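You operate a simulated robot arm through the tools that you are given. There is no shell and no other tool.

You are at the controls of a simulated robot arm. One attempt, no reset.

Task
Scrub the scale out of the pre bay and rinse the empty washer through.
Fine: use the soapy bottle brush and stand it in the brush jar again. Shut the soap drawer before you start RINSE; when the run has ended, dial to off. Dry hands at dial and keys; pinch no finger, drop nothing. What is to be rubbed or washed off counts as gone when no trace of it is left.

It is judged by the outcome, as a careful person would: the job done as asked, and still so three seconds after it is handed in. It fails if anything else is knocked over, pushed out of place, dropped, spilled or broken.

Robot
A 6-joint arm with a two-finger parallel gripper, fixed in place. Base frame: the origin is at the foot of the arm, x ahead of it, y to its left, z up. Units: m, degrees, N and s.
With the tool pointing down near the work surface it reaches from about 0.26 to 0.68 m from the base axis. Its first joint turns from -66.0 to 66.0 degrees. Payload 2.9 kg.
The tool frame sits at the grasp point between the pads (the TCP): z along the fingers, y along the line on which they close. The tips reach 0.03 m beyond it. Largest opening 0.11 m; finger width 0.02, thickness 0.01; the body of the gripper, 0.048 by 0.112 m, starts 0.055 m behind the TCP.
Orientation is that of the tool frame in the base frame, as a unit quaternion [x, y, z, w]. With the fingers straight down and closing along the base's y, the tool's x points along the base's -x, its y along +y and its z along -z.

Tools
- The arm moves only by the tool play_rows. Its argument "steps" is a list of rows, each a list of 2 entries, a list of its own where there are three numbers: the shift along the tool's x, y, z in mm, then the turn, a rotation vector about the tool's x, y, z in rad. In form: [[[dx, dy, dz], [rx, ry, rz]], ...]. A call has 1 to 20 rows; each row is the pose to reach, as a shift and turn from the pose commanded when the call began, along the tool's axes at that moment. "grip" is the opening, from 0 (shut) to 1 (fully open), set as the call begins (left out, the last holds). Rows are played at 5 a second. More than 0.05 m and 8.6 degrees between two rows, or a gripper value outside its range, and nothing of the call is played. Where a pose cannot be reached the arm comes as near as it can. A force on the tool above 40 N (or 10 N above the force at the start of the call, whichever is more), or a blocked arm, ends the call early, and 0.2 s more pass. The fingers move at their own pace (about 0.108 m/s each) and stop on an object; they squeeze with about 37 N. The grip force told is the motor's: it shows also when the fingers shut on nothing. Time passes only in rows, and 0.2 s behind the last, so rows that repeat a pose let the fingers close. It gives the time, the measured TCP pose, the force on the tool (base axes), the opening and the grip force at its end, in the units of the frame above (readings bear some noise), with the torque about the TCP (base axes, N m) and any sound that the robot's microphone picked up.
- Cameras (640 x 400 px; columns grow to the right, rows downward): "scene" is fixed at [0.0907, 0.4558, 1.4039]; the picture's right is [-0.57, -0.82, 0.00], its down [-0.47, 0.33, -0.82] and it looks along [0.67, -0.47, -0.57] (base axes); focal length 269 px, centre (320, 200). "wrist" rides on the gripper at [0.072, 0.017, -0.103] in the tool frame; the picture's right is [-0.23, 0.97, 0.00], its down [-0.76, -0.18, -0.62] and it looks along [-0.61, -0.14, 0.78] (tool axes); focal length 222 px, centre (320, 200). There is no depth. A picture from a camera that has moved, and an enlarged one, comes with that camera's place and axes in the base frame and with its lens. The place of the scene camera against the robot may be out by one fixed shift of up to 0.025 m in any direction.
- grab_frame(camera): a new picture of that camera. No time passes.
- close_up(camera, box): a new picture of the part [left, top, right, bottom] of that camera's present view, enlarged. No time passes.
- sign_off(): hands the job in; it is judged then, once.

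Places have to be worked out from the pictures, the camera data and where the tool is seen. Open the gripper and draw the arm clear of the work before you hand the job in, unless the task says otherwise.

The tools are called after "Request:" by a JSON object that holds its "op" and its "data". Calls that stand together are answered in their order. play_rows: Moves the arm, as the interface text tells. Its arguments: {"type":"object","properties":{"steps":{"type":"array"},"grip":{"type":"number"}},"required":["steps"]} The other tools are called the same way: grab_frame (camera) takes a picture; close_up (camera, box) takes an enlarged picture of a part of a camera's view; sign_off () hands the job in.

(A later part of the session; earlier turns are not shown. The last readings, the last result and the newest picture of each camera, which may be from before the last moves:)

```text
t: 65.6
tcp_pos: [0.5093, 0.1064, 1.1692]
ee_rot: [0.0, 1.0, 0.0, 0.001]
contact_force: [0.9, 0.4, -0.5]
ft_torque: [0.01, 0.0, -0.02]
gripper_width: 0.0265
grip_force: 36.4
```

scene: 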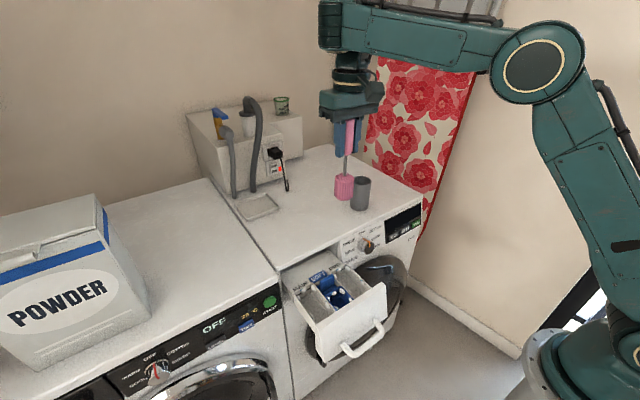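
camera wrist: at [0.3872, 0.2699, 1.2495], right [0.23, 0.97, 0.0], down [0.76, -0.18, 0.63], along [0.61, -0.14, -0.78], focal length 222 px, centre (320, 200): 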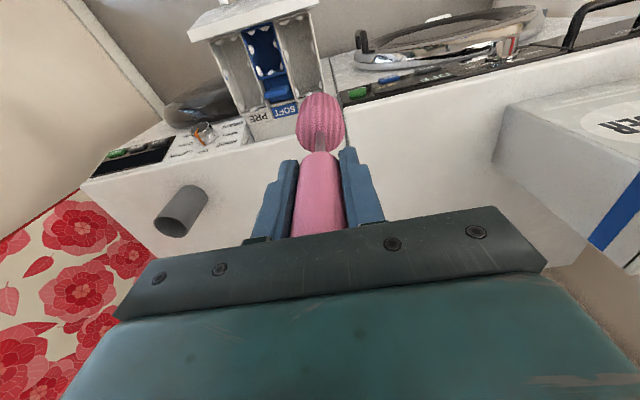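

The reference is where the arm stands. I move out and down over the free area at (0.615, 0.08), stopping with the brush tip well above the machine top.

Request:
{"op": "play_rows", "data": {"steps": [[[-25, -5, 10], [0, 0, 0]], [[-50, -10, 22], [0, 0, 0]], [[-75, -17, 35], [0, 0, 0]], [[-95, -24, 50], [0, 0, 0]], [[-107, -26, 75], [0, 0, 0]], [[-107, -26, 100], [0, 0, 0]], [[-107, -26, 119], [0, 0, 0]], [[-107, -26, 119], [0, 0, 0]]]}}

Request:
{"op": "grab_frame", "data": {"camera": "scene"}}

```text
t: 67.4
tcp_pos: [0.6163, 0.0831, 1.0492]
ee_rot: [0.0, 1.0, 0.0, 0.002]
contact_force: [0.2, 0.2, -1.2]
ft_torque: [0.0, 0.0, 0.01]
gripper_width: 0.0264
grip_force: 36.9
```

```text
taken
```

scene: 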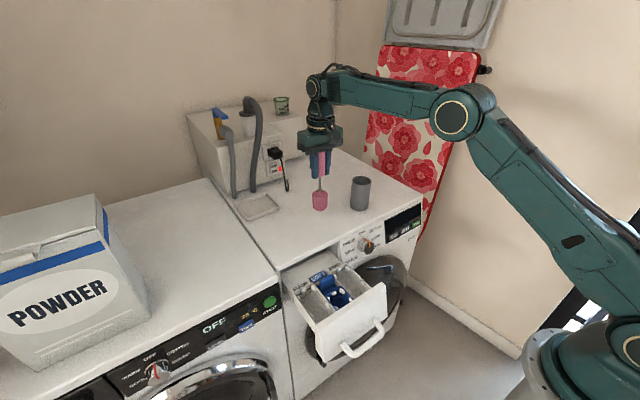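

Request:
{"op": "close_up", "data": {"camera": "scene", "box": [280, 50, 400, 180]}}

```text
3.08 times, centred on (340, 115) of scene
camera zoom: at [0.0907, 0.4558, 1.4039], right [-0.57, -0.82, 0.0], down [-0.47, 0.33, -0.82], along [0.67, -0.47, -0.57], focal length 828 px, centre (258, 462)
```

zoom: 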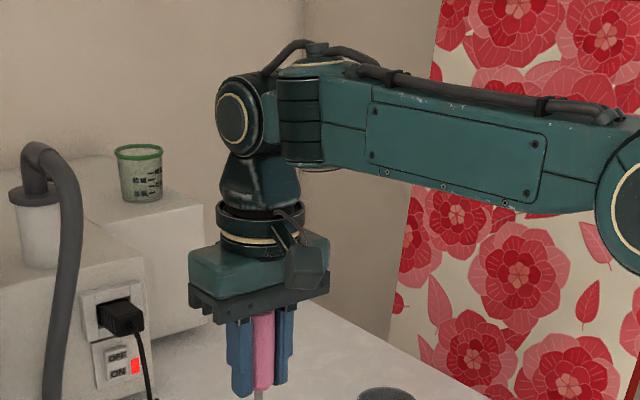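

Now the structure is clear: the forearm ends in a joint with a vertical axis, and a level forearm with the tool down is a singular posture where that joint swung away. Here it is in its normal position, so I cross at this radius by going lower (tip still about 20 mm above the top), then move inward low.

Request:
{"op": "play_rows", "data": {"steps": [[[0, 0, 10], [0, 0, 0]], [[0, 0, 20], [0, 0, 0]], [[0, 0, 30], [0, 0, 0]], [[0, 0, 35], [0, 0, 0]], [[15, 2, 35], [0, 0, 0]], [[30, 4, 35], [0, 0, 0]], [[45, 6, 35], [0, 0, 0]], [[60, 8, 35], [0, 0, 0]], [[60, 8, 35], [0, 0, 0]]]}}

Request:
{"op": "grab_frame", "data": {"camera": "scene"}}

```text
t: 69.4
tcp_pos: [0.5582, 0.0897, 1.0154]
ee_rot: [-0.001, 1.0, 0.001, 0.002]
contact_force: [-0.4, 0.9, -0.6]
ft_torque: [-0.01, 0.0, -0.03]
gripper_width: 0.0265
grip_force: 37.0
```

```text
taken
```

scene: 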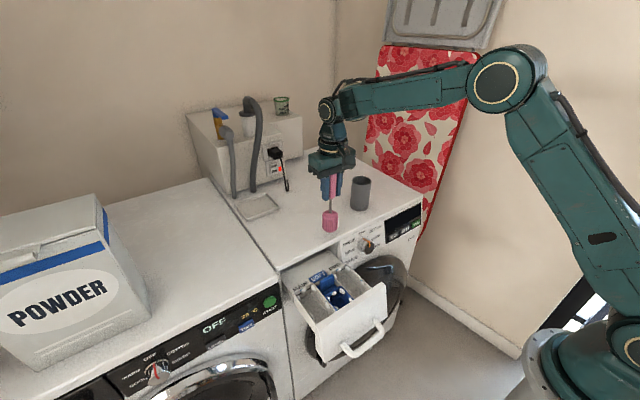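

The posture is right again (joint ring in front). I go inward low to the bay centre and check before lowering.

Request:
{"op": "play_rows", "data": {"steps": [[[25, 3, 0], [0, 0, 0]], [[50, 6, 0], [0, 0, 0]], [[75, 9, 0], [0, 0, 0]], [[100, 12, 0], [0, 0, 0]], [[121, 14.5, 0], [0, 0, 0]], [[121, 14.5, 25], [0, 0, 0]], [[121, 14.5, 50], [0, 0, 0]], [[121, 14.5, 50], [0, 0, 0]]]}}

Request:
{"op": "close_up", "data": {"camera": "wrist", "box": [240, 30, 420, 170]}}

Request:
{"op": "close_up", "data": {"camera": "scene", "box": [300, 220, 400, 320]}}

```text
t: 71.2
tcp_pos: [0.4376, 0.1026, 0.9639]
ee_rot: [0.0, 1.0, -0.001, 0.002]
contact_force: [0.0, 0.2, -0.5]
ft_torque: [-0.01, -0.02, -0.03]
gripper_width: 0.026
grip_force: 36.7
```

```text
2.86 times, centred on (330, 100) of wrist
camera zoom: at [0.3639, 0.1197, 1.0668], right [0.23, 0.97, 0.0], down [0.76, -0.18, 0.63], along [0.61, -0.14, -0.78], focal length 635 px, centre (291, 486)
```

zoom: 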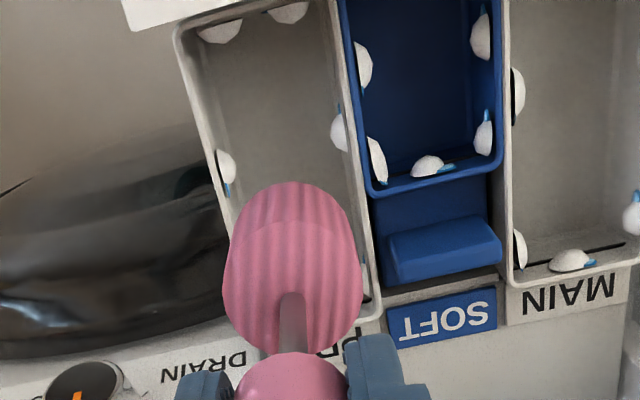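

```text
4.00 times, centred on (350, 270) of scene
camera zoom: at [0.0907, 0.4558, 1.4039], right [-0.57, -0.82, 0.0], down [-0.47, 0.33, -0.82], along [0.67, -0.47, -0.57], focal length 1076 px, centre (200, -80)
```

zoom: 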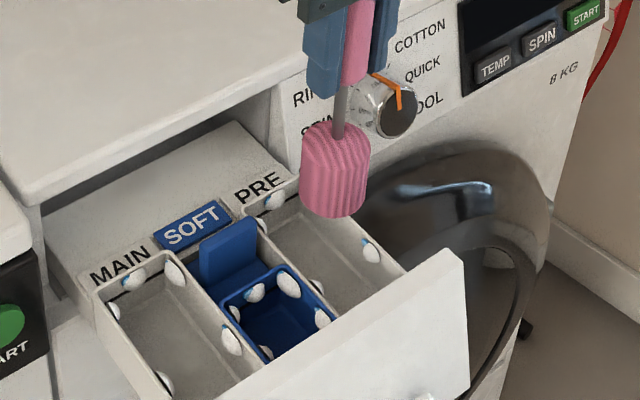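

Aligned as in the first pass. I lower into the bay and give the rear wall another set of strokes, slightly firmer.

Request:
{"op": "play_rows", "data": {"steps": [[[0, 0, 20], [0, 0, 0]], [[0, 0, 40], [0, 0, 0]], [[0, 0, 58], [0, 0, 0]], [[0, 0, 71], [0, 0, 0]], [[-15, 0, 71], [0, 0, 0]], [[-30, 0, 71], [0, 0, 0]], [[-38, 0, 71], [0, 0, 0]], [[-41, 4, 71], [0, 0, 0]], [[-42, -2, 71], [0, 0, 0]], [[-42, -7, 71], [0, 0, 0]], [[-42, -1, 66], [0, 0, 0]], [[-42, 6, 71], [0, 0, 0]], [[-42, 0, 75], [0, 0, 0]], [[-42, -6, 71], [0, 0, 0]], [[-42, 0, 66], [0, 0, 0]], [[-42, 6, 70], [0, 0, 0]], [[-42, 0, 75], [0, 0, 0]], [[-42, -6, 71], [0, 0, 0]], [[-42, 0, 66], [0, 0, 0]], [[-42, 4, 71], [0, 0, 0]]]}}

```text
t: 75.4
tcp_pos: [0.4782, 0.1087, 0.8939]
ee_rot: [0.001, 1.0, 0.0, 0.001]
contact_force: [-0.1, -0.3, 0.0]
ft_torque: [-0.01, 0.0, -0.01]
gripper_width: 0.0265
grip_force: 36.7
```

Again no reaction force. I add one more pass over the near wall, then lift out and view the bay.

Request:
{"op": "play_rows", "data": {"steps": [[[12, -4, 0], [0, 0, 0]], [[27, -4, 0], [0, 0, 0]], [[42, -4, 0], [0, 0, 0]], [[57, -4, 0], [0, 0, 0]], [[70, -4, 0], [0, 0, 0]], [[79, -4, 0], [0, 0, 0]], [[83, -8, 0], [0, 0, 0]], [[84, -12, 0], [0, 0, 0]], [[84, -7, -4], [0, 0, 0]], [[84, -2, 0], [0, 0, 0]], [[84, -7, 4], [0, 0, 0]], [[84, -12, 0], [0, 0, 0]], [[84, -7, -4], [0, 0, 0]], [[84, -2, 0], [0, 0, 0]], [[84, -7, 4], [0, 0, 0]], [[75, -4, 0], [0, 0, 0]], [[60, -4, 0], [0, 0, 0]], [[45, -4, 0], [0, 0, 0]], [[42, -4, -10], [0, 0, 0]], [[42, -4, -30], [0, 0, 0]]]}}

Request:
{"op": "play_rows", "data": {"steps": [[[0, 0, -20], [0, 0, 0]], [[0, 0, -45], [0, 0, 0]], [[0, 0, -70], [0, 0, 0]], [[0, 0, -95], [0, 0, 0]], [[0, 0, -95], [0, 0, 0]]]}}

Request:
{"op": "close_up", "data": {"camera": "scene", "box": [325, 258, 373, 292]}}

Request:
{"op": "close_up", "data": {"camera": "wrist", "box": [240, 20, 420, 160]}}

```text
t: 79.6
tcp_pos: [0.4362, 0.1055, 0.9239]
ee_rot: [-0.001, 1.0, -0.001, 0.001]
contact_force: [0.3, -0.4, -0.2]
ft_torque: [-0.01, 0.0, 0.02]
gripper_width: 0.0263
grip_force: 36.8
```

```text
t: 80.8
tcp_pos: [0.4357, 0.1048, 1.0191]
ee_rot: [0.001, 1.0, -0.001, 0.002]
contact_force: [-0.1, 0.1, -0.8]
ft_torque: [-0.01, 0.0, -0.02]
gripper_width: 0.0263
grip_force: 37.4
```

```text
11.76 times, centred on (349, 275) of scene
camera zoom: at [0.0907, 0.4558, 1.4039], right [-0.57, -0.82, 0.0], down [-0.47, 0.33, -0.82], along [0.67, -0.47, -0.57], focal length 3164 px, centre (-21, -682)
```

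zoom: 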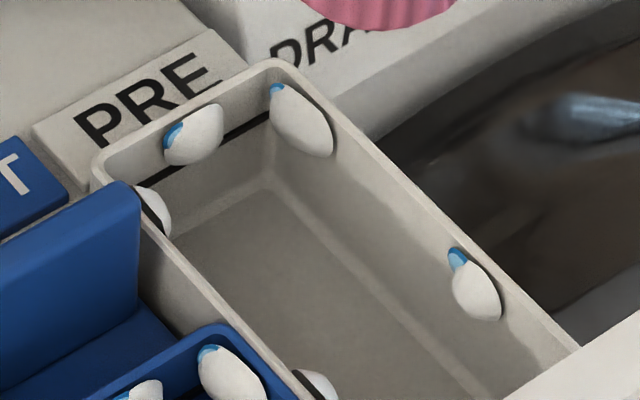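

```text
2.86 times, centred on (330, 90) of wrist
camera zoom: at [0.3642, 0.1225, 1.1208], right [0.23, 0.97, 0.0], down [0.76, -0.18, 0.63], along [0.61, -0.14, -0.78], focal length 635 px, centre (291, 514)
```

zoom: 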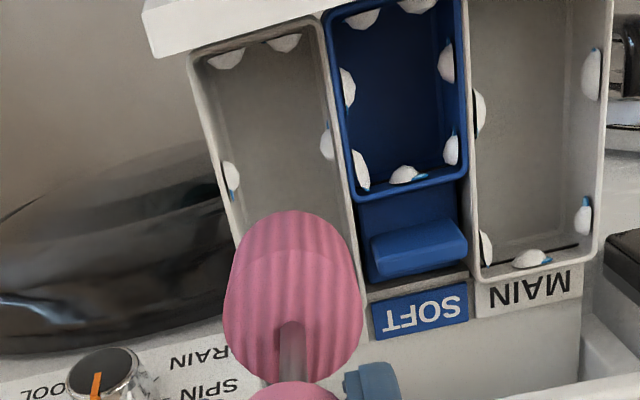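

The drawer shifted inward by about 2 mm, so the head did press on the rear wall; only suds remain visible. Now I return the brush: outward low over the free top at y≈0.08, then straight up there, before swinging to the jar.

Request:
{"op": "play_rows", "data": {"steps": [[[-30, -4, -3], [0, 0, 0]], [[-60, -8, -3], [0, 0, 0]], [[-90, -12, -3], [0, 0, 0]], [[-120, -16, -3], [0, 0, 0]], [[-150, -20, -3], [0, 0, 0]], [[-179, -22, -3], [0, 0, 0]], [[-179, -22, -20], [0, 0, 0]], [[-179, -22, -45], [0, 0, 0]], [[-179, -22, -70], [0, 0, 0]], [[-179, -22, -90], [0, 0, 0]], [[-179, -22, -104], [0, 0, 0]], [[-179, -22, -104], [0, 0, 0]]]}}

Request:
{"op": "grab_frame", "data": {"camera": "scene"}}

Request:
{"op": "grab_frame", "data": {"camera": "wrist"}}

```text
t: 83.4
tcp_pos: [0.614, 0.0808, 1.1239]
ee_rot: [0.0, 1.0, 0.0, 0.002]
contact_force: [0.0, 0.4, 0.0]
ft_torque: [0.0, -0.03, -0.01]
gripper_width: 0.0262
grip_force: 36.8
```

```text
taken
```

scene: 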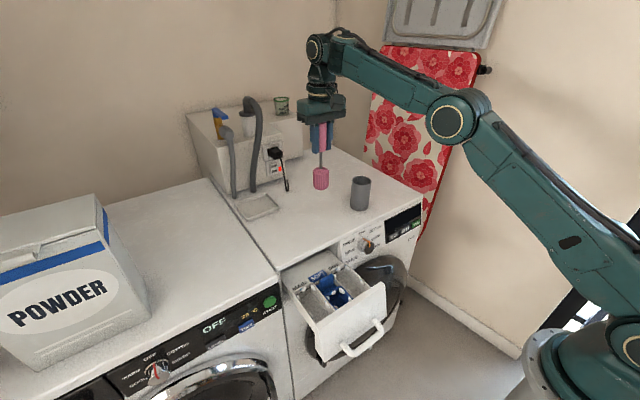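

```text
taken
camera wrist: at [0.5413, 0.0988, 1.2264], right [0.23, 0.97, 0.0], down [0.76, -0.18, 0.63], along [0.61, -0.14, -0.78], focal length 222 px, centre (320, 200)
```

wrist: 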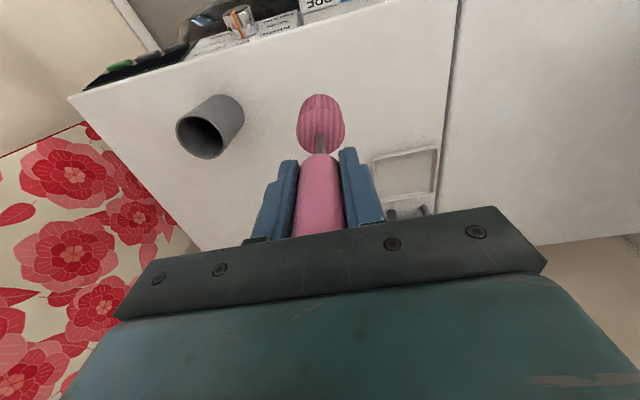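

No drips on the top, arm posture normal. I swing along the arc to above the jar, with about 35 mm between tip and mouth.

Request:
{"op": "play_rows", "data": {"steps": [[[-3, -31, 0], [0, 0, 0]], [[-5, -61, 0], [0, 0, 0]], [[-6, -91, 0], [0, 0, 0]], [[-5, -121, 0], [0, 0, 0]], [[-5, -146, 0], [0, 0, 0]], [[-7, -161, 0], [0, 0, 0]], [[-7, -161, 0], [0, 0, 0]]]}}

Request:
{"op": "close_up", "data": {"camera": "wrist", "box": [270, 50, 370, 170]}}

Request:
{"op": "close_up", "data": {"camera": "scene", "box": [335, 105, 395, 220]}}

```text
t: 85.0
tcp_pos: [0.6222, -0.0799, 1.1232]
ee_rot: [0.0, 1.0, 0.0, 0.003]
contact_force: [-0.2, -0.2, 0.0]
ft_torque: [0.01, 0.04, 0.03]
gripper_width: 0.0267
grip_force: 37.4
```

```text
3.33 times, centred on (320, 110) of wrist
camera zoom: at [0.5499, -0.0622, 1.2259], right [0.23, 0.97, 0.0], down [0.76, -0.18, 0.63], along [0.61, -0.14, -0.78], focal length 740 px, centre (320, 500)
```

zoom: 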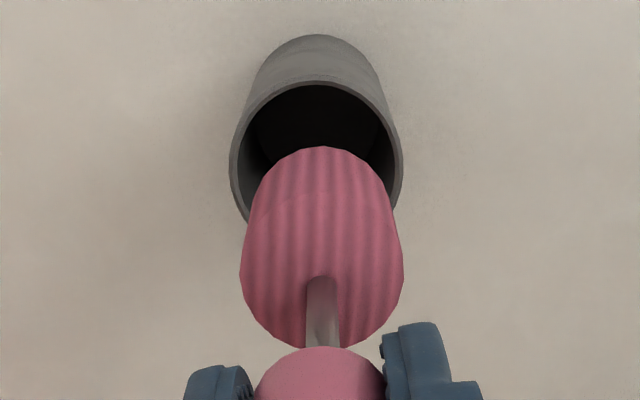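

```text
3.48 times, centred on (365, 162) of scene
camera zoom: at [0.0907, 0.4558, 1.4039], right [-0.57, -0.82, 0.0], down [-0.47, 0.33, -0.82], along [0.67, -0.47, -0.57], focal length 935 px, centre (164, 330)
```

zoom: 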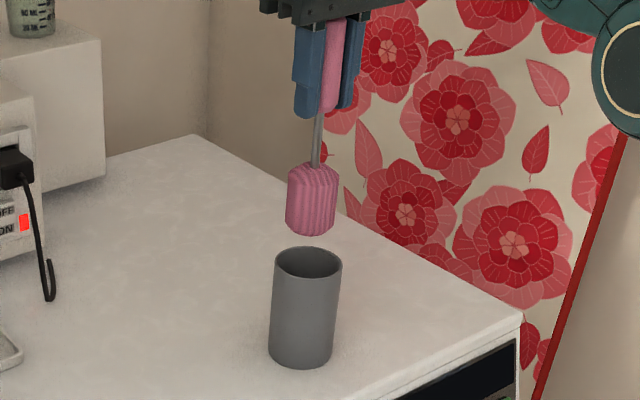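

The head is centred over the mouth within a millimetre or two; the brush sits about 4 mm higher in the grip than before. I lower it slowly into the jar, first halfway.

Request:
{"op": "play_rows", "data": {"steps": [[[0, 0, 12], [0, 0, 0]], [[0, 0, 24], [0, 0, 0]], [[0, 0, 34], [0, 0, 0]], [[0, 0, 44], [0, 0, 0]], [[0, 0, 54], [0, 0, 0]], [[0, 0, 64], [0, 0, 0]], [[0, 0, 64], [0, 0, 0]]]}}

Request:
{"op": "close_up", "data": {"camera": "wrist", "box": [270, 50, 370, 170]}}

Request:
{"op": "close_up", "data": {"camera": "scene", "box": [335, 105, 395, 220]}}

```text
t: 86.6
tcp_pos: [0.6215, -0.0788, 1.0594]
ee_rot: [0.001, 1.0, -0.001, 0.001]
contact_force: [1.2, 0.7, -0.9]
ft_torque: [0.0, 0.0, -0.01]
gripper_width: 0.0264
grip_force: 37.1
```

```text
3.33 times, centred on (320, 110) of wrist
camera zoom: at [0.5487, -0.0612, 1.1618], right [0.23, 0.97, 0.0], down [0.76, -0.18, 0.63], along [0.61, -0.14, -0.78], focal length 740 px, centre (320, 500)
```

zoom: 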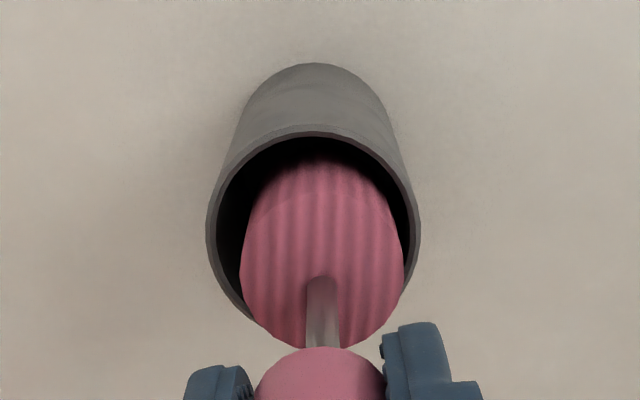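

```text
3.48 times, centred on (365, 162) of scene
camera zoom: at [0.0907, 0.4558, 1.4039], right [-0.57, -0.82, 0.0], down [-0.47, 0.33, -0.82], along [0.67, -0.47, -0.57], focal length 935 px, centre (164, 330)
```

zoom: 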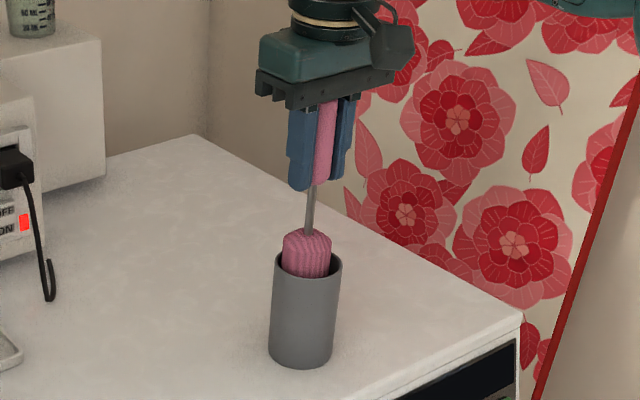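

The head has entered the mouth, sitting about 2 mm to +y. I correct by 1.5 mm and lower it the rest of the way slowly.

Request:
{"op": "play_rows", "data": {"steps": [[[0, -1.5, 4], [0, 0, 0]], [[0, -1.5, 14], [0, 0, 0]], [[0, -1.5, 24], [0, 0, 0]], [[0, -1.5, 34], [0, 0, 0]], [[0, -1.5, 44], [0, 0, 0]], [[0, -1.5, 52], [0, 0, 0]], [[0, -1.5, 58], [0, 0, 0]], [[0, -1.5, 58], [0, 0, 0]]]}}

Request:
{"op": "close_up", "data": {"camera": "scene", "box": [335, 105, 395, 220]}}

Request:
{"op": "close_up", "data": {"camera": "wrist", "box": [270, 50, 370, 170]}}

```text
t: 88.4
tcp_pos: [0.6215, -0.0805, 1.0032]
ee_rot: [-0.001, 1.0, 0.0, 0.001]
contact_force: [0.2, -0.4, 0.3]
ft_torque: [0.02, -0.01, -0.03]
gripper_width: 0.0264
grip_force: 37.4
```

```text
3.48 times, centred on (365, 162) of scene
camera zoom: at [0.0907, 0.4558, 1.4039], right [-0.57, -0.82, 0.0], down [-0.47, 0.33, -0.82], along [0.67, -0.47, -0.57], focal length 935 px, centre (164, 330)
```

zoom: 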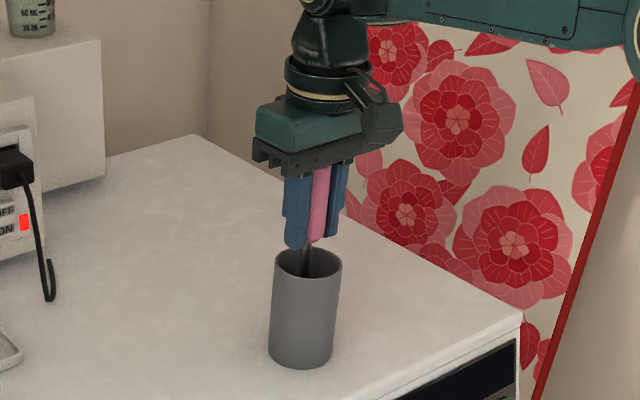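

```text
3.33 times, centred on (320, 110) of wrist
camera zoom: at [0.5496, -0.0629, 1.1044], right [0.23, 0.97, 0.0], down [0.76, -0.18, 0.63], along [0.61, -0.14, -0.78], focal length 740 px, centre (320, 500)
```

zoom: 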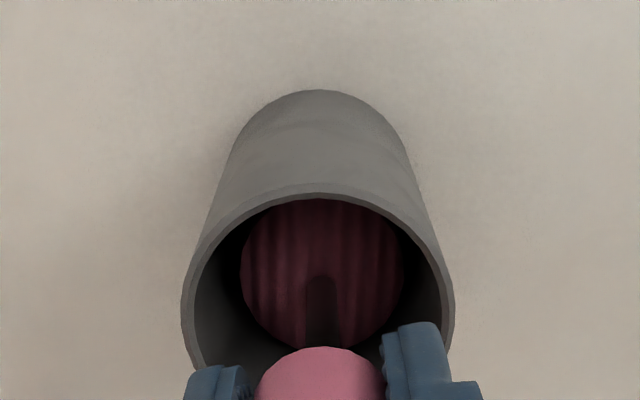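

The head is deep in the jar with no contact. I lower the last millimetres in small steps to feel the jar's bottom.

Request:
{"op": "play_rows", "data": {"steps": [[[0, 0, 2], [0, 0, 0]], [[0, 0, 4], [0, 0, 0]], [[0, 0, 5], [0, 0, 0]], [[0, 0, 6], [0, 0, 0]], [[0, 0, 7], [0, 0, 0]], [[0, 0, 7], [0, 0, 0]]]}}

```text
t: 89.8
tcp_pos: [0.6216, -0.0797, 0.9986]
ee_rot: [0.001, 1.0, -0.001, 0.005]
contact_force: [2.9, -0.3, 28.2]
ft_torque: [0.1, -0.43, 0.03]
gripper_width: 0.0264
grip_force: 37.2
```

The brush has touched the jar's bottom (28 N up). I back off 3.5 mm to relieve the push before releasing.

Request:
{"op": "play_rows", "data": {"steps": [[[0, 0, -2], [0, 0, 0]], [[0, 0, -3.5], [0, 0, 0]], [[0, 0, -3.5], [0, 0, 0]]]}}

```text
t: 90.6
tcp_pos: [0.6198, -0.0809, 0.9998]
ee_rot: [0.0, 1.0, 0.0, 0.003]
contact_force: [5.2, 0.6, 16.7]
ft_torque: [0.05, -0.89, 0.0]
gripper_width: 0.0261
grip_force: 36.6
```

There is still 17 N upward and some torque. I look at it before moving further.

Request:
{"op": "close_up", "data": {"camera": "scene", "box": [335, 105, 395, 220]}}

Request:
{"op": "close_up", "data": {"camera": "wrist", "box": [260, 50, 380, 170]}}

Request:
{"op": "grab_frame", "data": {"camera": "scene"}}

```text
3.48 times, centred on (365, 162) of scene
camera zoom: at [0.0905, 0.4559, 1.4039], right [-0.57, -0.82, 0.0], down [-0.47, 0.33, -0.82], along [0.68, -0.47, -0.57], focal length 935 px, centre (164, 330)
```

zoom: 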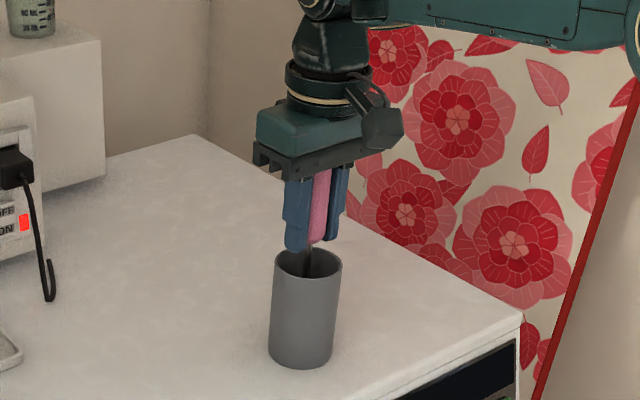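

```text
3.33 times, centred on (320, 110) of wrist
camera zoom: at [0.5486, -0.063, 1.101], right [0.23, 0.97, 0.0], down [0.76, -0.18, 0.63], along [0.61, -0.14, -0.78], focal length 740 px, centre (320, 500)
```

zoom: 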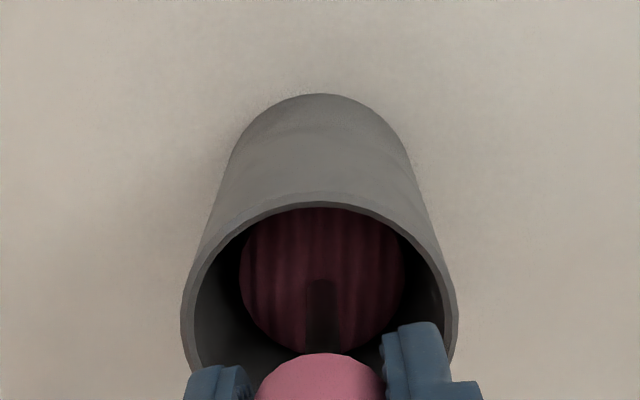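

```text
taken
```

scene: 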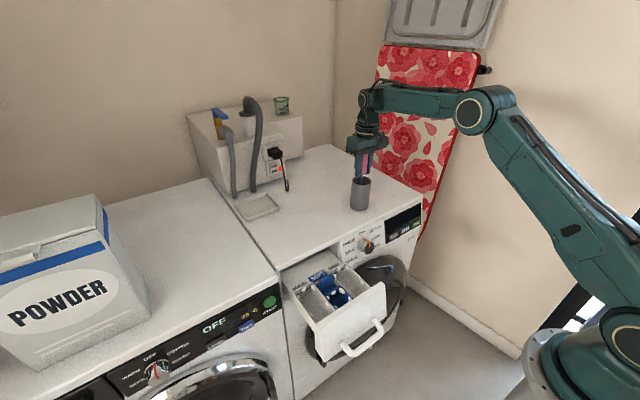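

The picture looks fine, the brush standing in the jar. I raise another 3 mm to take the load off.

Request:
{"op": "play_rows", "data": {"steps": [[[0, 0, -1.5], [0, 0, 0]], [[0, 0, -3], [0, 0, 0]], [[0, 0, -3], [0, 0, 0]], [[0, 0, -3], [0, 0, 0]]]}}

```text
t: 91.6
tcp_pos: [0.6213, -0.0797, 1.0001]
ee_rot: [0.0, 1.0, 0.0, 0.0]
contact_force: [0.0, 0.8, -0.5]
ft_torque: [0.03, 0.0, 0.02]
gripper_width: 0.0267
grip_force: 36.8
```

The load is gone (0 N) with the head about a millimetre above the bottom. I release the brush.

Request:
{"op": "play_rows", "data": {"steps": [[[0, 0, 1], [0, 0, 0]], [[0, 0, 1], [0, 0, 0]]]}}

Request:
{"op": "play_rows", "data": {"steps": [[[0, 0, 0], [0, 0, 0]], [[0, 0, 0], [0, 0, 0]], [[0, 0, 0], [0, 0, 0]]], "grip": 0.7}}

Request:
{"op": "close_up", "data": {"camera": "scene", "box": [335, 105, 395, 220]}}

Request:
{"op": "close_up", "data": {"camera": "wrist", "box": [220, 50, 420, 220]}}

```text
t: 92.2
tcp_pos: [0.6223, -0.0789, 0.9991]
ee_rot: [0.0, 1.0, 0.0, 0.002]
contact_force: [0.6, -1.2, -1.1]
ft_torque: [-0.02, -0.01, -0.01]
gripper_width: 0.0264
grip_force: 37.5
```

```text
t: 93.0
tcp_pos: [0.6218, -0.0813, 1.0011]
ee_rot: [0.0, 1.0, 0.0, 0.002]
contact_force: [-0.3, -0.5, -0.8]
ft_torque: [-0.02, 0.01, 0.0]
gripper_width: 0.077
grip_force: 0.2
```

```text
3.48 times, centred on (365, 162) of scene
camera zoom: at [0.0907, 0.4558, 1.4039], right [-0.57, -0.82, 0.0], down [-0.47, 0.33, -0.82], along [0.67, -0.47, -0.57], focal length 935 px, centre (164, 330)
```

zoom: 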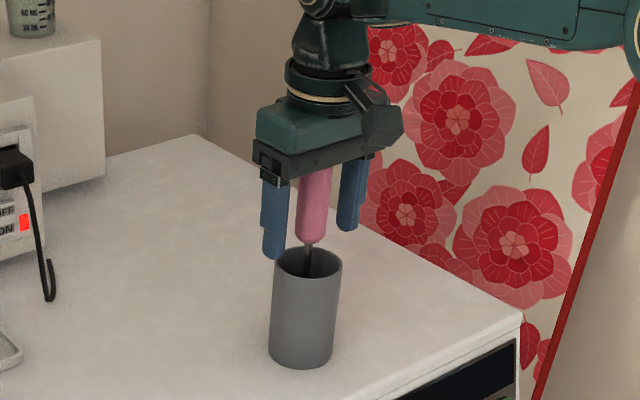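

```text
2.35 times, centred on (320, 135) of wrist
camera zoom: at [0.5492, -0.0631, 1.1026], right [0.23, 0.97, 0.0], down [0.76, -0.18, 0.63], along [0.61, -0.14, -0.78], focal length 523 px, centre (320, 353)
```

zoom: 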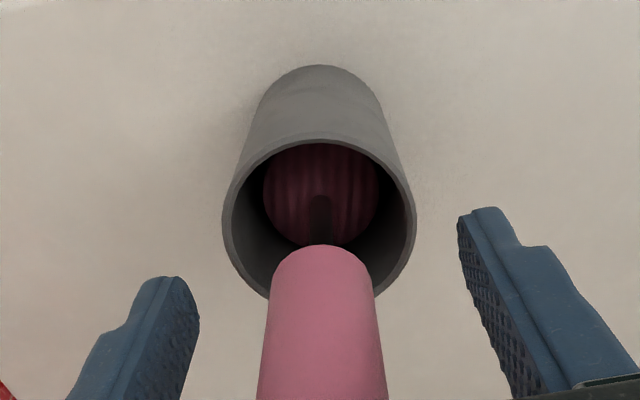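

The brush stands free and upright in its jar. I raise the open fingers straight up past the handle, then swing to the free side at y≈0.08.

Request:
{"op": "play_rows", "data": {"steps": [[[0, 1, -20], [0, 0, 0]], [[0, 1, -45], [0, 0, 0]], [[0, 1, -70], [0, 0, 0]], [[0, 1, -95], [0, 0, 0]], [[0, 1, -120], [0, 0, 0]], [[0, 1, -120], [0, 0, 0]]]}}

Request:
{"op": "close_up", "data": {"camera": "scene", "box": [335, 105, 395, 220]}}

Request:
{"op": "close_up", "data": {"camera": "wrist", "box": [220, 30, 420, 200]}}

```text
t: 94.4
tcp_pos: [0.6218, -0.0778, 1.122]
ee_rot: [0.0, 1.0, 0.0, 0.001]
contact_force: [0.4, -0.4, 0.6]
ft_torque: [-0.05, -0.03, -0.03]
gripper_width: 0.077
grip_force: 0.0
```

```text
3.48 times, centred on (365, 162) of scene
camera zoom: at [0.0907, 0.4558, 1.4039], right [-0.57, -0.82, 0.0], down [-0.47, 0.33, -0.82], along [0.67, -0.47, -0.57], focal length 935 px, centre (164, 330)
```

zoom: 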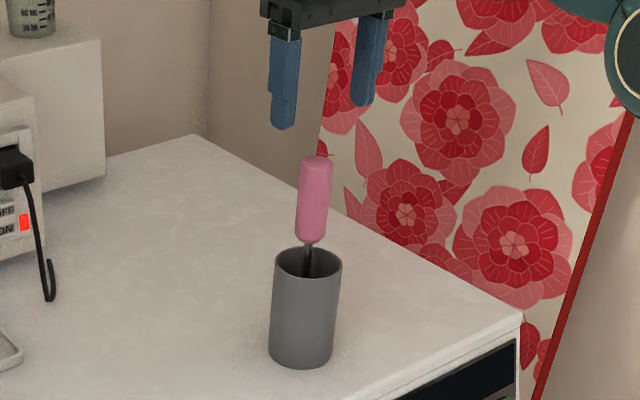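

```text
2.35 times, centred on (320, 115) of wrist
camera zoom: at [0.5484, -0.0613, 1.2232], right [0.23, 0.97, 0.0], down [0.76, -0.18, 0.63], along [0.61, -0.14, -0.78], focal length 523 px, centre (320, 400)
```

zoom: 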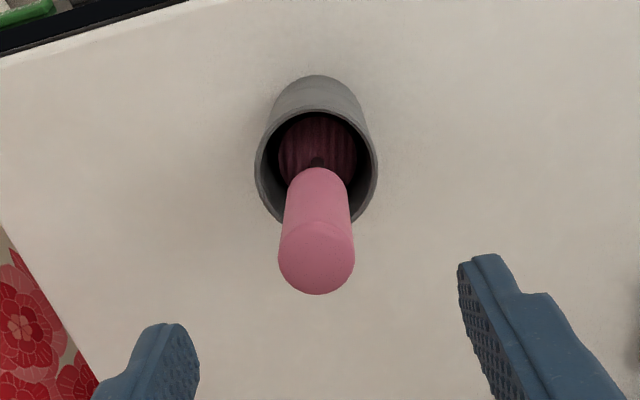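

The brush is standing as it was. I check the finger pads for soap or water before going to the drawer and dial.

Request:
{"op": "close_up", "data": {"camera": "wrist", "box": [360, 120, 480, 220]}}

Request:
{"op": "close_up", "data": {"camera": "wrist", "box": [200, 150, 320, 250]}}

```text
4.00 times, centred on (420, 170) of wrist
camera zoom: at [0.5484, -0.0613, 1.2232], right [0.23, 0.97, 0.0], down [0.76, -0.18, 0.63], along [0.61, -0.14, -0.78], focal length 888 px, centre (-80, 320)
```

zoom: 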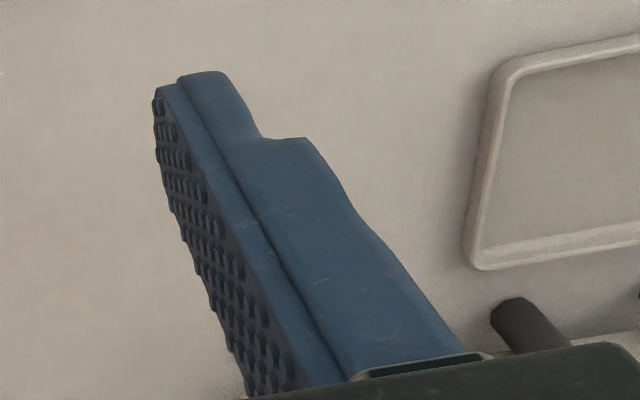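

```text
4.00 times, centred on (260, 200) of wrist
camera zoom: at [0.5484, -0.0613, 1.2232], right [0.23, 0.97, 0.0], down [0.76, -0.18, 0.63], along [0.61, -0.14, -0.78], focal length 888 px, centre (560, 200)
```

zoom: 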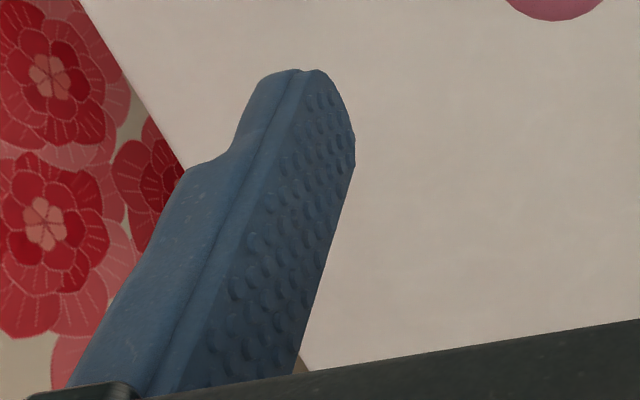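

Fingers look clean and dry. I close them and swing to y≈0.08, then lower there to pass the singular posture clear of everything.

Request:
{"op": "play_rows", "data": {"steps": [[[2, 40, 0], [0, 0, 0]], [[2, 80, 0], [0, 0, 0]], [[4, 120, 0], [0, 0, 0]], [[10, 160, 0], [0, 0, 0]], [[10, 160, 25], [0, 0, 0]], [[10, 160, 50], [0, 0, 0]], [[10, 160, 75], [0, 0, 0]], [[10, 160, 100], [0, 0, 0]], [[10, 160, 120], [0, 0, 0]], [[40, 160, 120], [0, 0, 0]], [[70, 160, 120], [0, 0, 0]], [[100, 160, 120], [0, 0, 0]], [[100, 160, 120], [0, 0, 0]]], "grip": 0.0}}

Request:
{"op": "grab_frame", "data": {"camera": "scene"}}

```text
t: 97.2
tcp_pos: [0.522, 0.0795, 1.0003]
ee_rot: [-0.001, 1.0, 0.0, 0.002]
contact_force: [-0.6, -0.8, 0.1]
ft_torque: [-0.01, -0.02, -0.01]
gripper_width: 0.0
grip_force: 36.8
```

```text
taken
```

scene: 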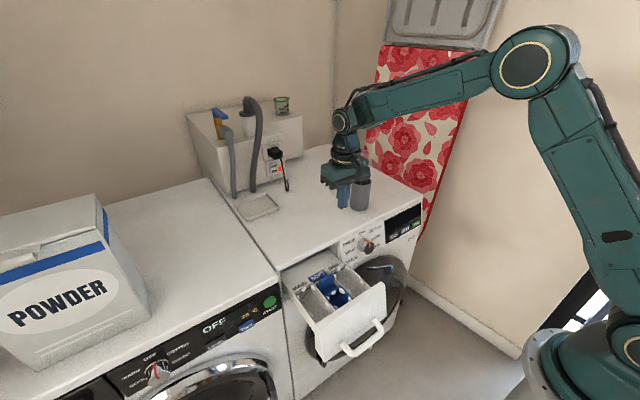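

Good posture. I move inward over the drawer to in front of it for a look at the front panel and handle.

Request:
{"op": "play_rows", "data": {"steps": [[[35, 11, 0], [0, 0, 0]], [[70, 22, 0], [0, 0, 0]], [[105, 33, 0], [0, 0, 0]], [[140, 44, 0], [0, 0, 0]], [[175, 55, 0], [0, 0, 0]], [[205, 68, 0], [0, 0, 0]], [[227, 76, 0], [0, 0, 0]], [[227, 76, 0], [0, 0, 0]]]}}

Request:
{"op": "grab_frame", "data": {"camera": "wrist"}}

Request:
{"op": "close_up", "data": {"camera": "scene", "box": [290, 250, 410, 380]}}

```text
t: 99.0
tcp_pos: [0.297, 0.1579, 1.0004]
ee_rot: [0.0, 1.0, 0.0, 0.002]
contact_force: [0.5, -0.2, 0.3]
ft_torque: [0.01, 0.01, 0.02]
gripper_width: 0.0
grip_force: 36.5
```

```text
taken
camera wrist: at [0.2231, 0.1755, 1.102], right [0.23, 0.97, 0.0], down [0.76, -0.18, 0.63], along [0.61, -0.14, -0.78], focal length 222 px, centre (320, 200)
```

wrist: 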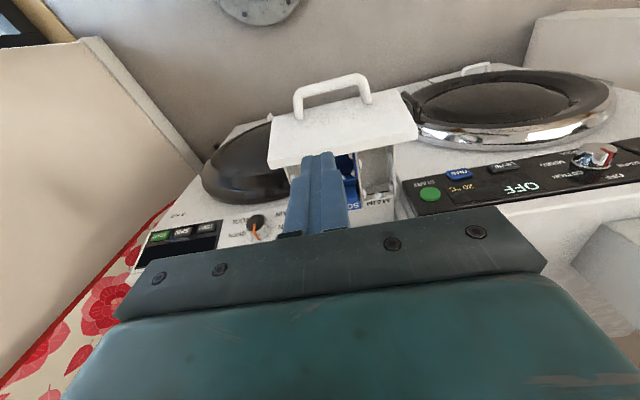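

```text
3.08 times, centred on (350, 315) of scene
camera zoom: at [0.0907, 0.4558, 1.4039], right [-0.57, -0.82, 0.0], down [-0.47, 0.33, -0.82], along [0.68, -0.47, -0.57], focal length 828 px, centre (228, -154)
```

zoom: 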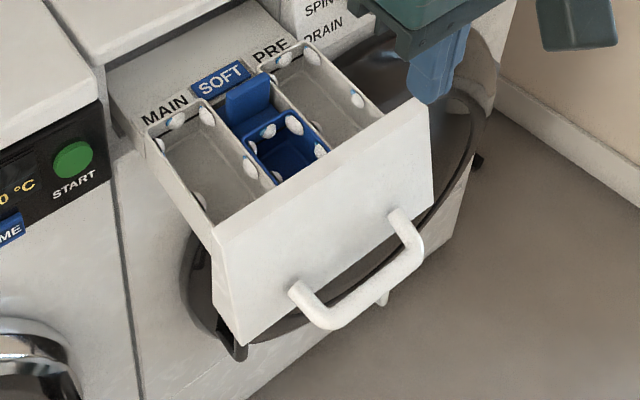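

I enlarge the front panel and handle in the wrist view to measure them.

Request:
{"op": "close_up", "data": {"camera": "wrist", "box": [250, 60, 430, 180]}}

```text
3.33 times, centred on (340, 120) of wrist
camera zoom: at [0.2231, 0.1755, 1.102], right [0.23, 0.97, 0.0], down [0.76, -0.18, 0.63], along [0.61, -0.14, -0.78], focal length 740 px, centre (253, 467)
```

zoom: 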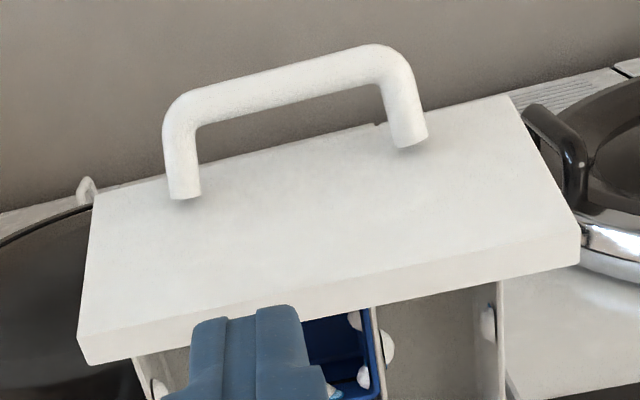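

The two views agree: the panel's upper front edge is at (0.355, y 0.07–0.277, z 0.827), leaning so its foot is at x≈0.33, with the handle near the foot. I go down in front of the upper panel at its middle (y≈0.172), closed fingers above the handle.

Request:
{"op": "play_rows", "data": {"steps": [[[-6, 5, 30], [0, 0, 0]], [[-12, 10, 65], [0, 0, 0]], [[-15, 14, 100], [0, 0, 0]], [[-15, 14, 130], [0, 0, 0]], [[-15, 14, 155], [0, 0, 0]], [[-15, 14, 175], [0, 0, 0]], [[-15, 14, 185], [0, 0, 0]], [[-15, 14, 185], [0, 0, 0]]]}}

Request:
{"op": "grab_frame", "data": {"camera": "scene"}}

Request:
{"op": "close_up", "data": {"camera": "scene", "box": [300, 230, 420, 350]}}

Request:
{"op": "grab_frame", "data": {"camera": "wrist"}}

```text
t: 100.8
tcp_pos: [0.3117, 0.1714, 0.8142]
ee_rot: [-0.001, 1.0, 0.0, 0.002]
contact_force: [-0.3, -0.3, 0.6]
ft_torque: [-0.02, -0.02, 0.0]
gripper_width: 0.0
grip_force: 37.0
```

```text
taken
```

scene: 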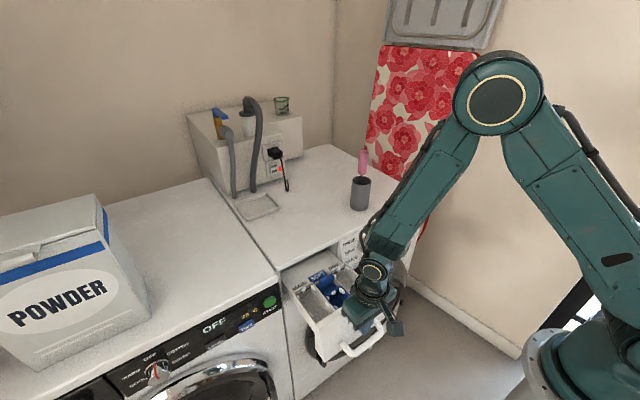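

```text
3.33 times, centred on (360, 290) of scene
camera zoom: at [0.0907, 0.4558, 1.4039], right [-0.57, -0.82, 0.0], down [-0.47, 0.33, -0.82], along [0.67, -0.47, -0.57], focal length 896 px, centre (187, -100)
```

zoom: 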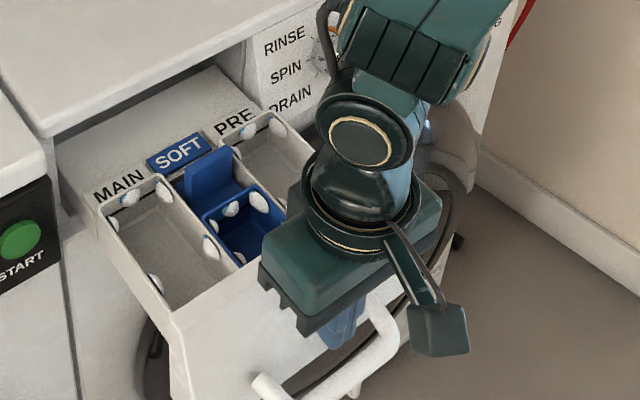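

```text
taken
camera wrist: at [0.2394, 0.1893, 0.9159], right [0.23, 0.97, 0.0], down [0.76, -0.18, 0.63], along [0.61, -0.14, -0.78], focal length 222 px, centre (320, 200)
```

wrist: 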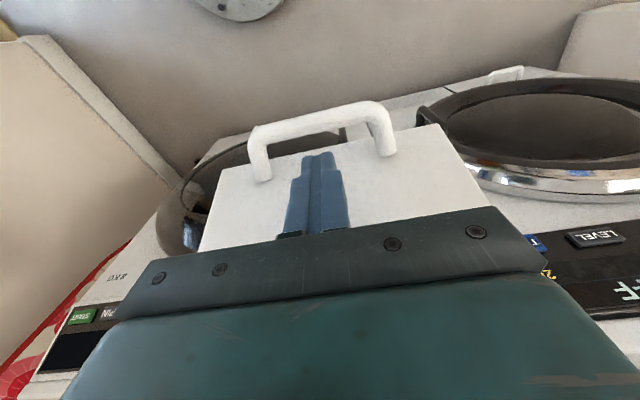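

The closed fingers stand in front of the panel above the handle, no contact. I push forward slowly.

Request:
{"op": "play_rows", "data": {"steps": [[[-8, 0, 0], [0, 0, 0]], [[-16, 0, 0], [0, 0, 0]], [[-22, 0, 0], [0, 0, 0]], [[-28, 0, 0], [0, 0, 0]], [[-34, 0, 0], [0, 0, 0]], [[-40, 0, 0], [0, 0, 0]]]}}

Request:
{"op": "close_up", "data": {"camera": "scene", "box": [270, 230, 420, 350]}}

```text
t: 102.2
tcp_pos: [0.3519, 0.1717, 0.8145]
ee_rot: [0.0, 1.0, 0.0, 0.001]
contact_force: [-1.6, 0.6, 1.7]
ft_torque: [-0.02, 0.04, -0.02]
gripper_width: 0.0001
grip_force: 36.7
```

```text
3.33 times, centred on (345, 290) of scene
camera zoom: at [0.0906, 0.4558, 1.4039], right [-0.57, -0.82, 0.0], down [-0.47, 0.33, -0.82], along [0.68, -0.47, -0.57], focal length 896 px, centre (237, -100)
```

zoom: 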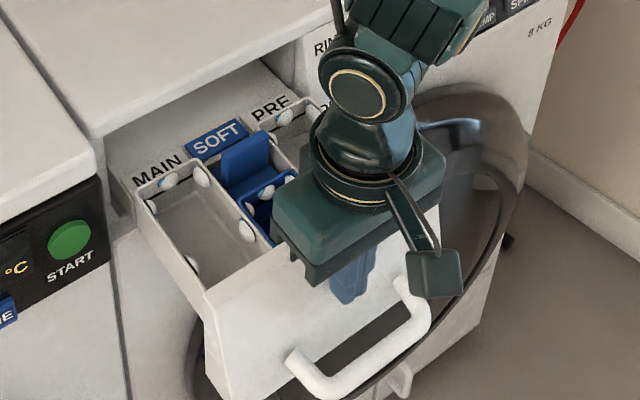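

The drawer slides with only about 2 N. I keep pushing steadily.

Request:
{"op": "play_rows", "data": {"steps": [[[-8, 0, 0], [0, 0, 0]], [[-16, 0, 0], [0, 0, 0]], [[-24, 0, 0], [0, 0, 0]], [[-32, 0, 0], [0, 0, 0]], [[-40, 0, 0], [0, 0, 0]], [[-48, 0, 0], [0, 0, 0]], [[-56, 0, 0], [0, 0, 0]], [[-64, 0, 0], [0, 0, 0]], [[-72, 0, 0], [0, 0, 0]], [[-80, 0, 0], [0, 0, 0]], [[-88, 0, 0], [0, 0, 0]], [[-96, 0, 0], [0, 0, 0]]]}}

Request:
{"op": "close_up", "data": {"camera": "scene", "box": [270, 200, 420, 320]}}

Request:
{"op": "grab_frame", "data": {"camera": "wrist"}}

```text
t: 104.8
tcp_pos: [0.4481, 0.1709, 0.8147]
ee_rot: [0.0, 1.0, 0.0, 0.002]
contact_force: [-1.5, 0.2, 1.1]
ft_torque: [-0.04, 0.05, 0.0]
gripper_width: 0.0
grip_force: 37.5
```

```text
3.33 times, centred on (345, 260) of scene
camera zoom: at [0.0907, 0.4558, 1.4039], right [-0.57, -0.82, 0.0], down [-0.47, 0.33, -0.82], along [0.68, -0.47, -0.57], focal length 896 px, centre (237, 0)
```

zoom: 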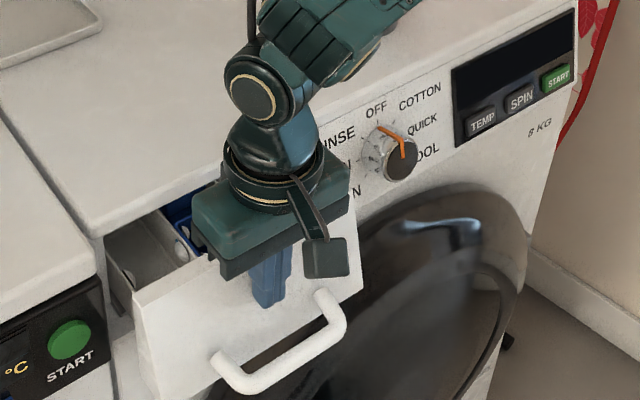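

```text
taken
camera wrist: at [0.375, 0.1886, 0.9166], right [0.23, 0.97, 0.0], down [0.76, -0.18, 0.63], along [0.61, -0.14, -0.78], focal length 222 px, centre (320, 200)
```

wrist: 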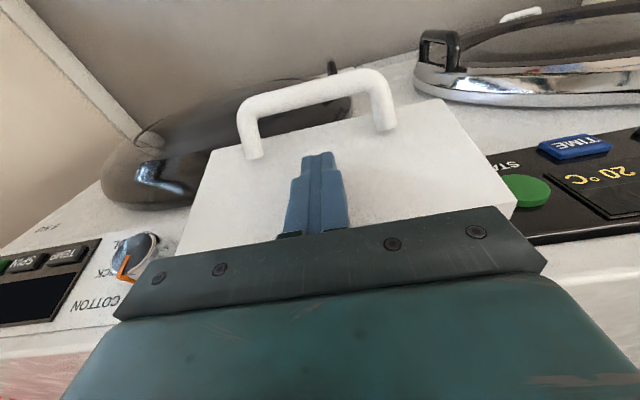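

Still about 2 N, with the drawer nearly in. I push the last centimetres in smaller steps.

Request:
{"op": "play_rows", "data": {"steps": [[[-5, 0, 0], [0, 0, 0]], [[-10, 0, 0], [0, 0, 0]], [[-14, 0, 0], [0, 0, 0]], [[-18, 0, 0], [0, 0, 0]], [[-22, 0, 0], [0, 0, 0]], [[-25, 0, 0], [0, 0, 0]], [[-28, 0, 0], [0, 0, 0]]]}}

Request:
{"op": "close_up", "data": {"camera": "scene", "box": [270, 200, 420, 320]}}

```text
t: 106.4
tcp_pos: [0.475, 0.1722, 0.8146]
ee_rot: [0.001, 1.0, 0.0, 0.002]
contact_force: [-1.4, 0.4, 1.9]
ft_torque: [0.03, 0.1, 0.03]
gripper_width: 0.0
grip_force: 37.4
```

```text
3.33 times, centred on (345, 260) of scene
camera zoom: at [0.0906, 0.4558, 1.4039], right [-0.57, -0.82, 0.0], down [-0.47, 0.33, -0.82], along [0.68, -0.47, -0.57], focal length 896 px, centre (237, 0)
```

zoom: 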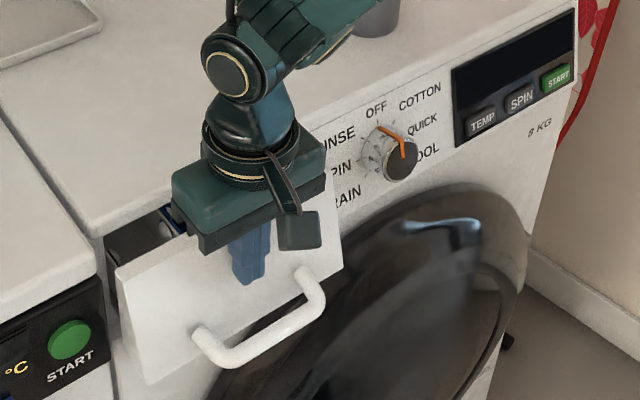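

The drawer still stands out a little. I continue in 3 mm steps until it seats.

Request:
{"op": "play_rows", "data": {"steps": [[[-3, 0, 0], [0, 0, 0]], [[-6, 0, 0], [0, 0, 0]], [[-9, 0, 0], [0, 0, 0]], [[-12, 0, 0], [0, 0, 0]], [[-15, 0, 0], [0, 0, 0]], [[-18, 0, 0], [0, 0, 0]]]}}

Request:
{"op": "close_up", "data": {"camera": "scene", "box": [270, 200, 420, 320]}}

Request:
{"op": "grab_frame", "data": {"camera": "wrist"}}

```text
t: 107.8
tcp_pos: [0.4932, 0.1707, 0.8147]
ee_rot: [0.002, 1.0, 0.0, 0.002]
contact_force: [-1.9, -0.6, 0.7]
ft_torque: [0.0, 0.03, 0.0]
gripper_width: 0.0
grip_force: 37.0
```

```text
3.33 times, centred on (345, 260) of scene
camera zoom: at [0.0907, 0.4558, 1.4039], right [-0.57, -0.82, 0.0], down [-0.47, 0.33, -0.82], along [0.68, -0.47, -0.57], focal length 896 px, centre (237, 0)
```

zoom: 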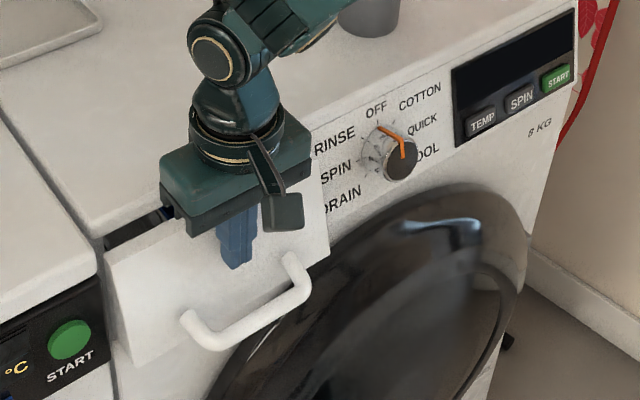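

```text
taken
camera wrist: at [0.4203, 0.1881, 0.9172], right [0.23, 0.97, 0.0], down [0.76, -0.18, 0.63], along [0.61, -0.14, -0.78], focal length 222 px, centre (320, 200)
```

wrist: 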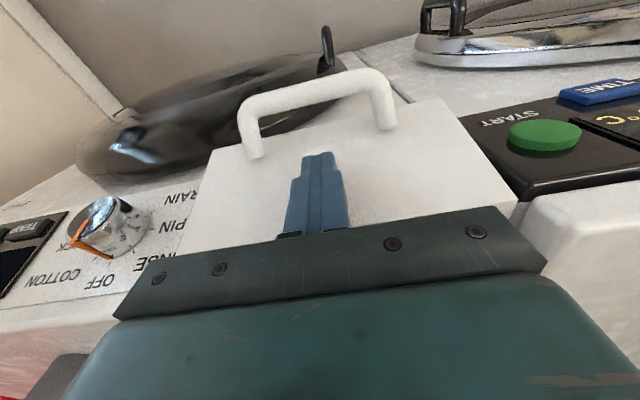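

Still a small gap and only 2 N. I go on in fine steps, watching the force.

Request:
{"op": "play_rows", "data": {"steps": [[[-2.5, 0, 0], [0, 0, 0]], [[-5, 0, 0], [0, 0, 0]], [[-7.5, 0, 0], [0, 0, 0]], [[-10, 0, 0], [0, 0, 0]], [[-12.5, 0, 0], [0, 0, 0]]]}}

Request:
{"op": "close_up", "data": {"camera": "scene", "box": [270, 200, 420, 320]}}

Request:
{"op": "close_up", "data": {"camera": "scene", "box": [275, 235, 335, 285]}}

```text
t: 109.0
tcp_pos: [0.5067, 0.1698, 0.8157]
ee_rot: [0.001, 1.0, 0.0, 0.003]
contact_force: [-1.3, -0.4, 0.9]
ft_torque: [0.02, -0.01, 0.0]
gripper_width: 0.0001
grip_force: 37.2
```

```text
3.33 times, centred on (345, 260) of scene
camera zoom: at [0.0907, 0.4558, 1.4039], right [-0.57, -0.82, 0.0], down [-0.47, 0.33, -0.82], along [0.68, -0.47, -0.57], focal length 896 px, centre (237, 0)
```

zoom: 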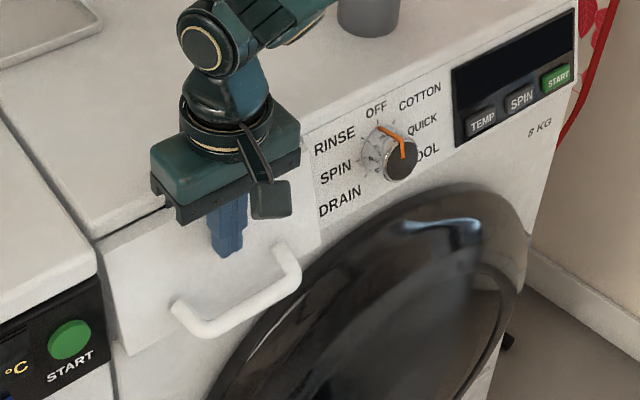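

```text
8.00 times, centred on (305, 260) of scene
camera zoom: at [0.0907, 0.4558, 1.4039], right [-0.57, -0.82, 0.0], down [-0.47, 0.33, -0.82], along [0.68, -0.47, -0.57], focal length 2152 px, centre (440, -280)
```

zoom: 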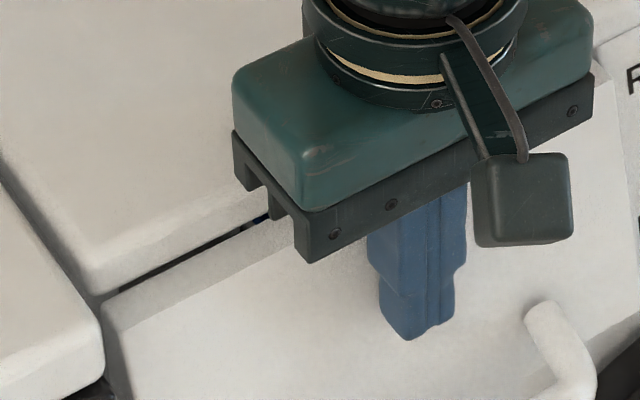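

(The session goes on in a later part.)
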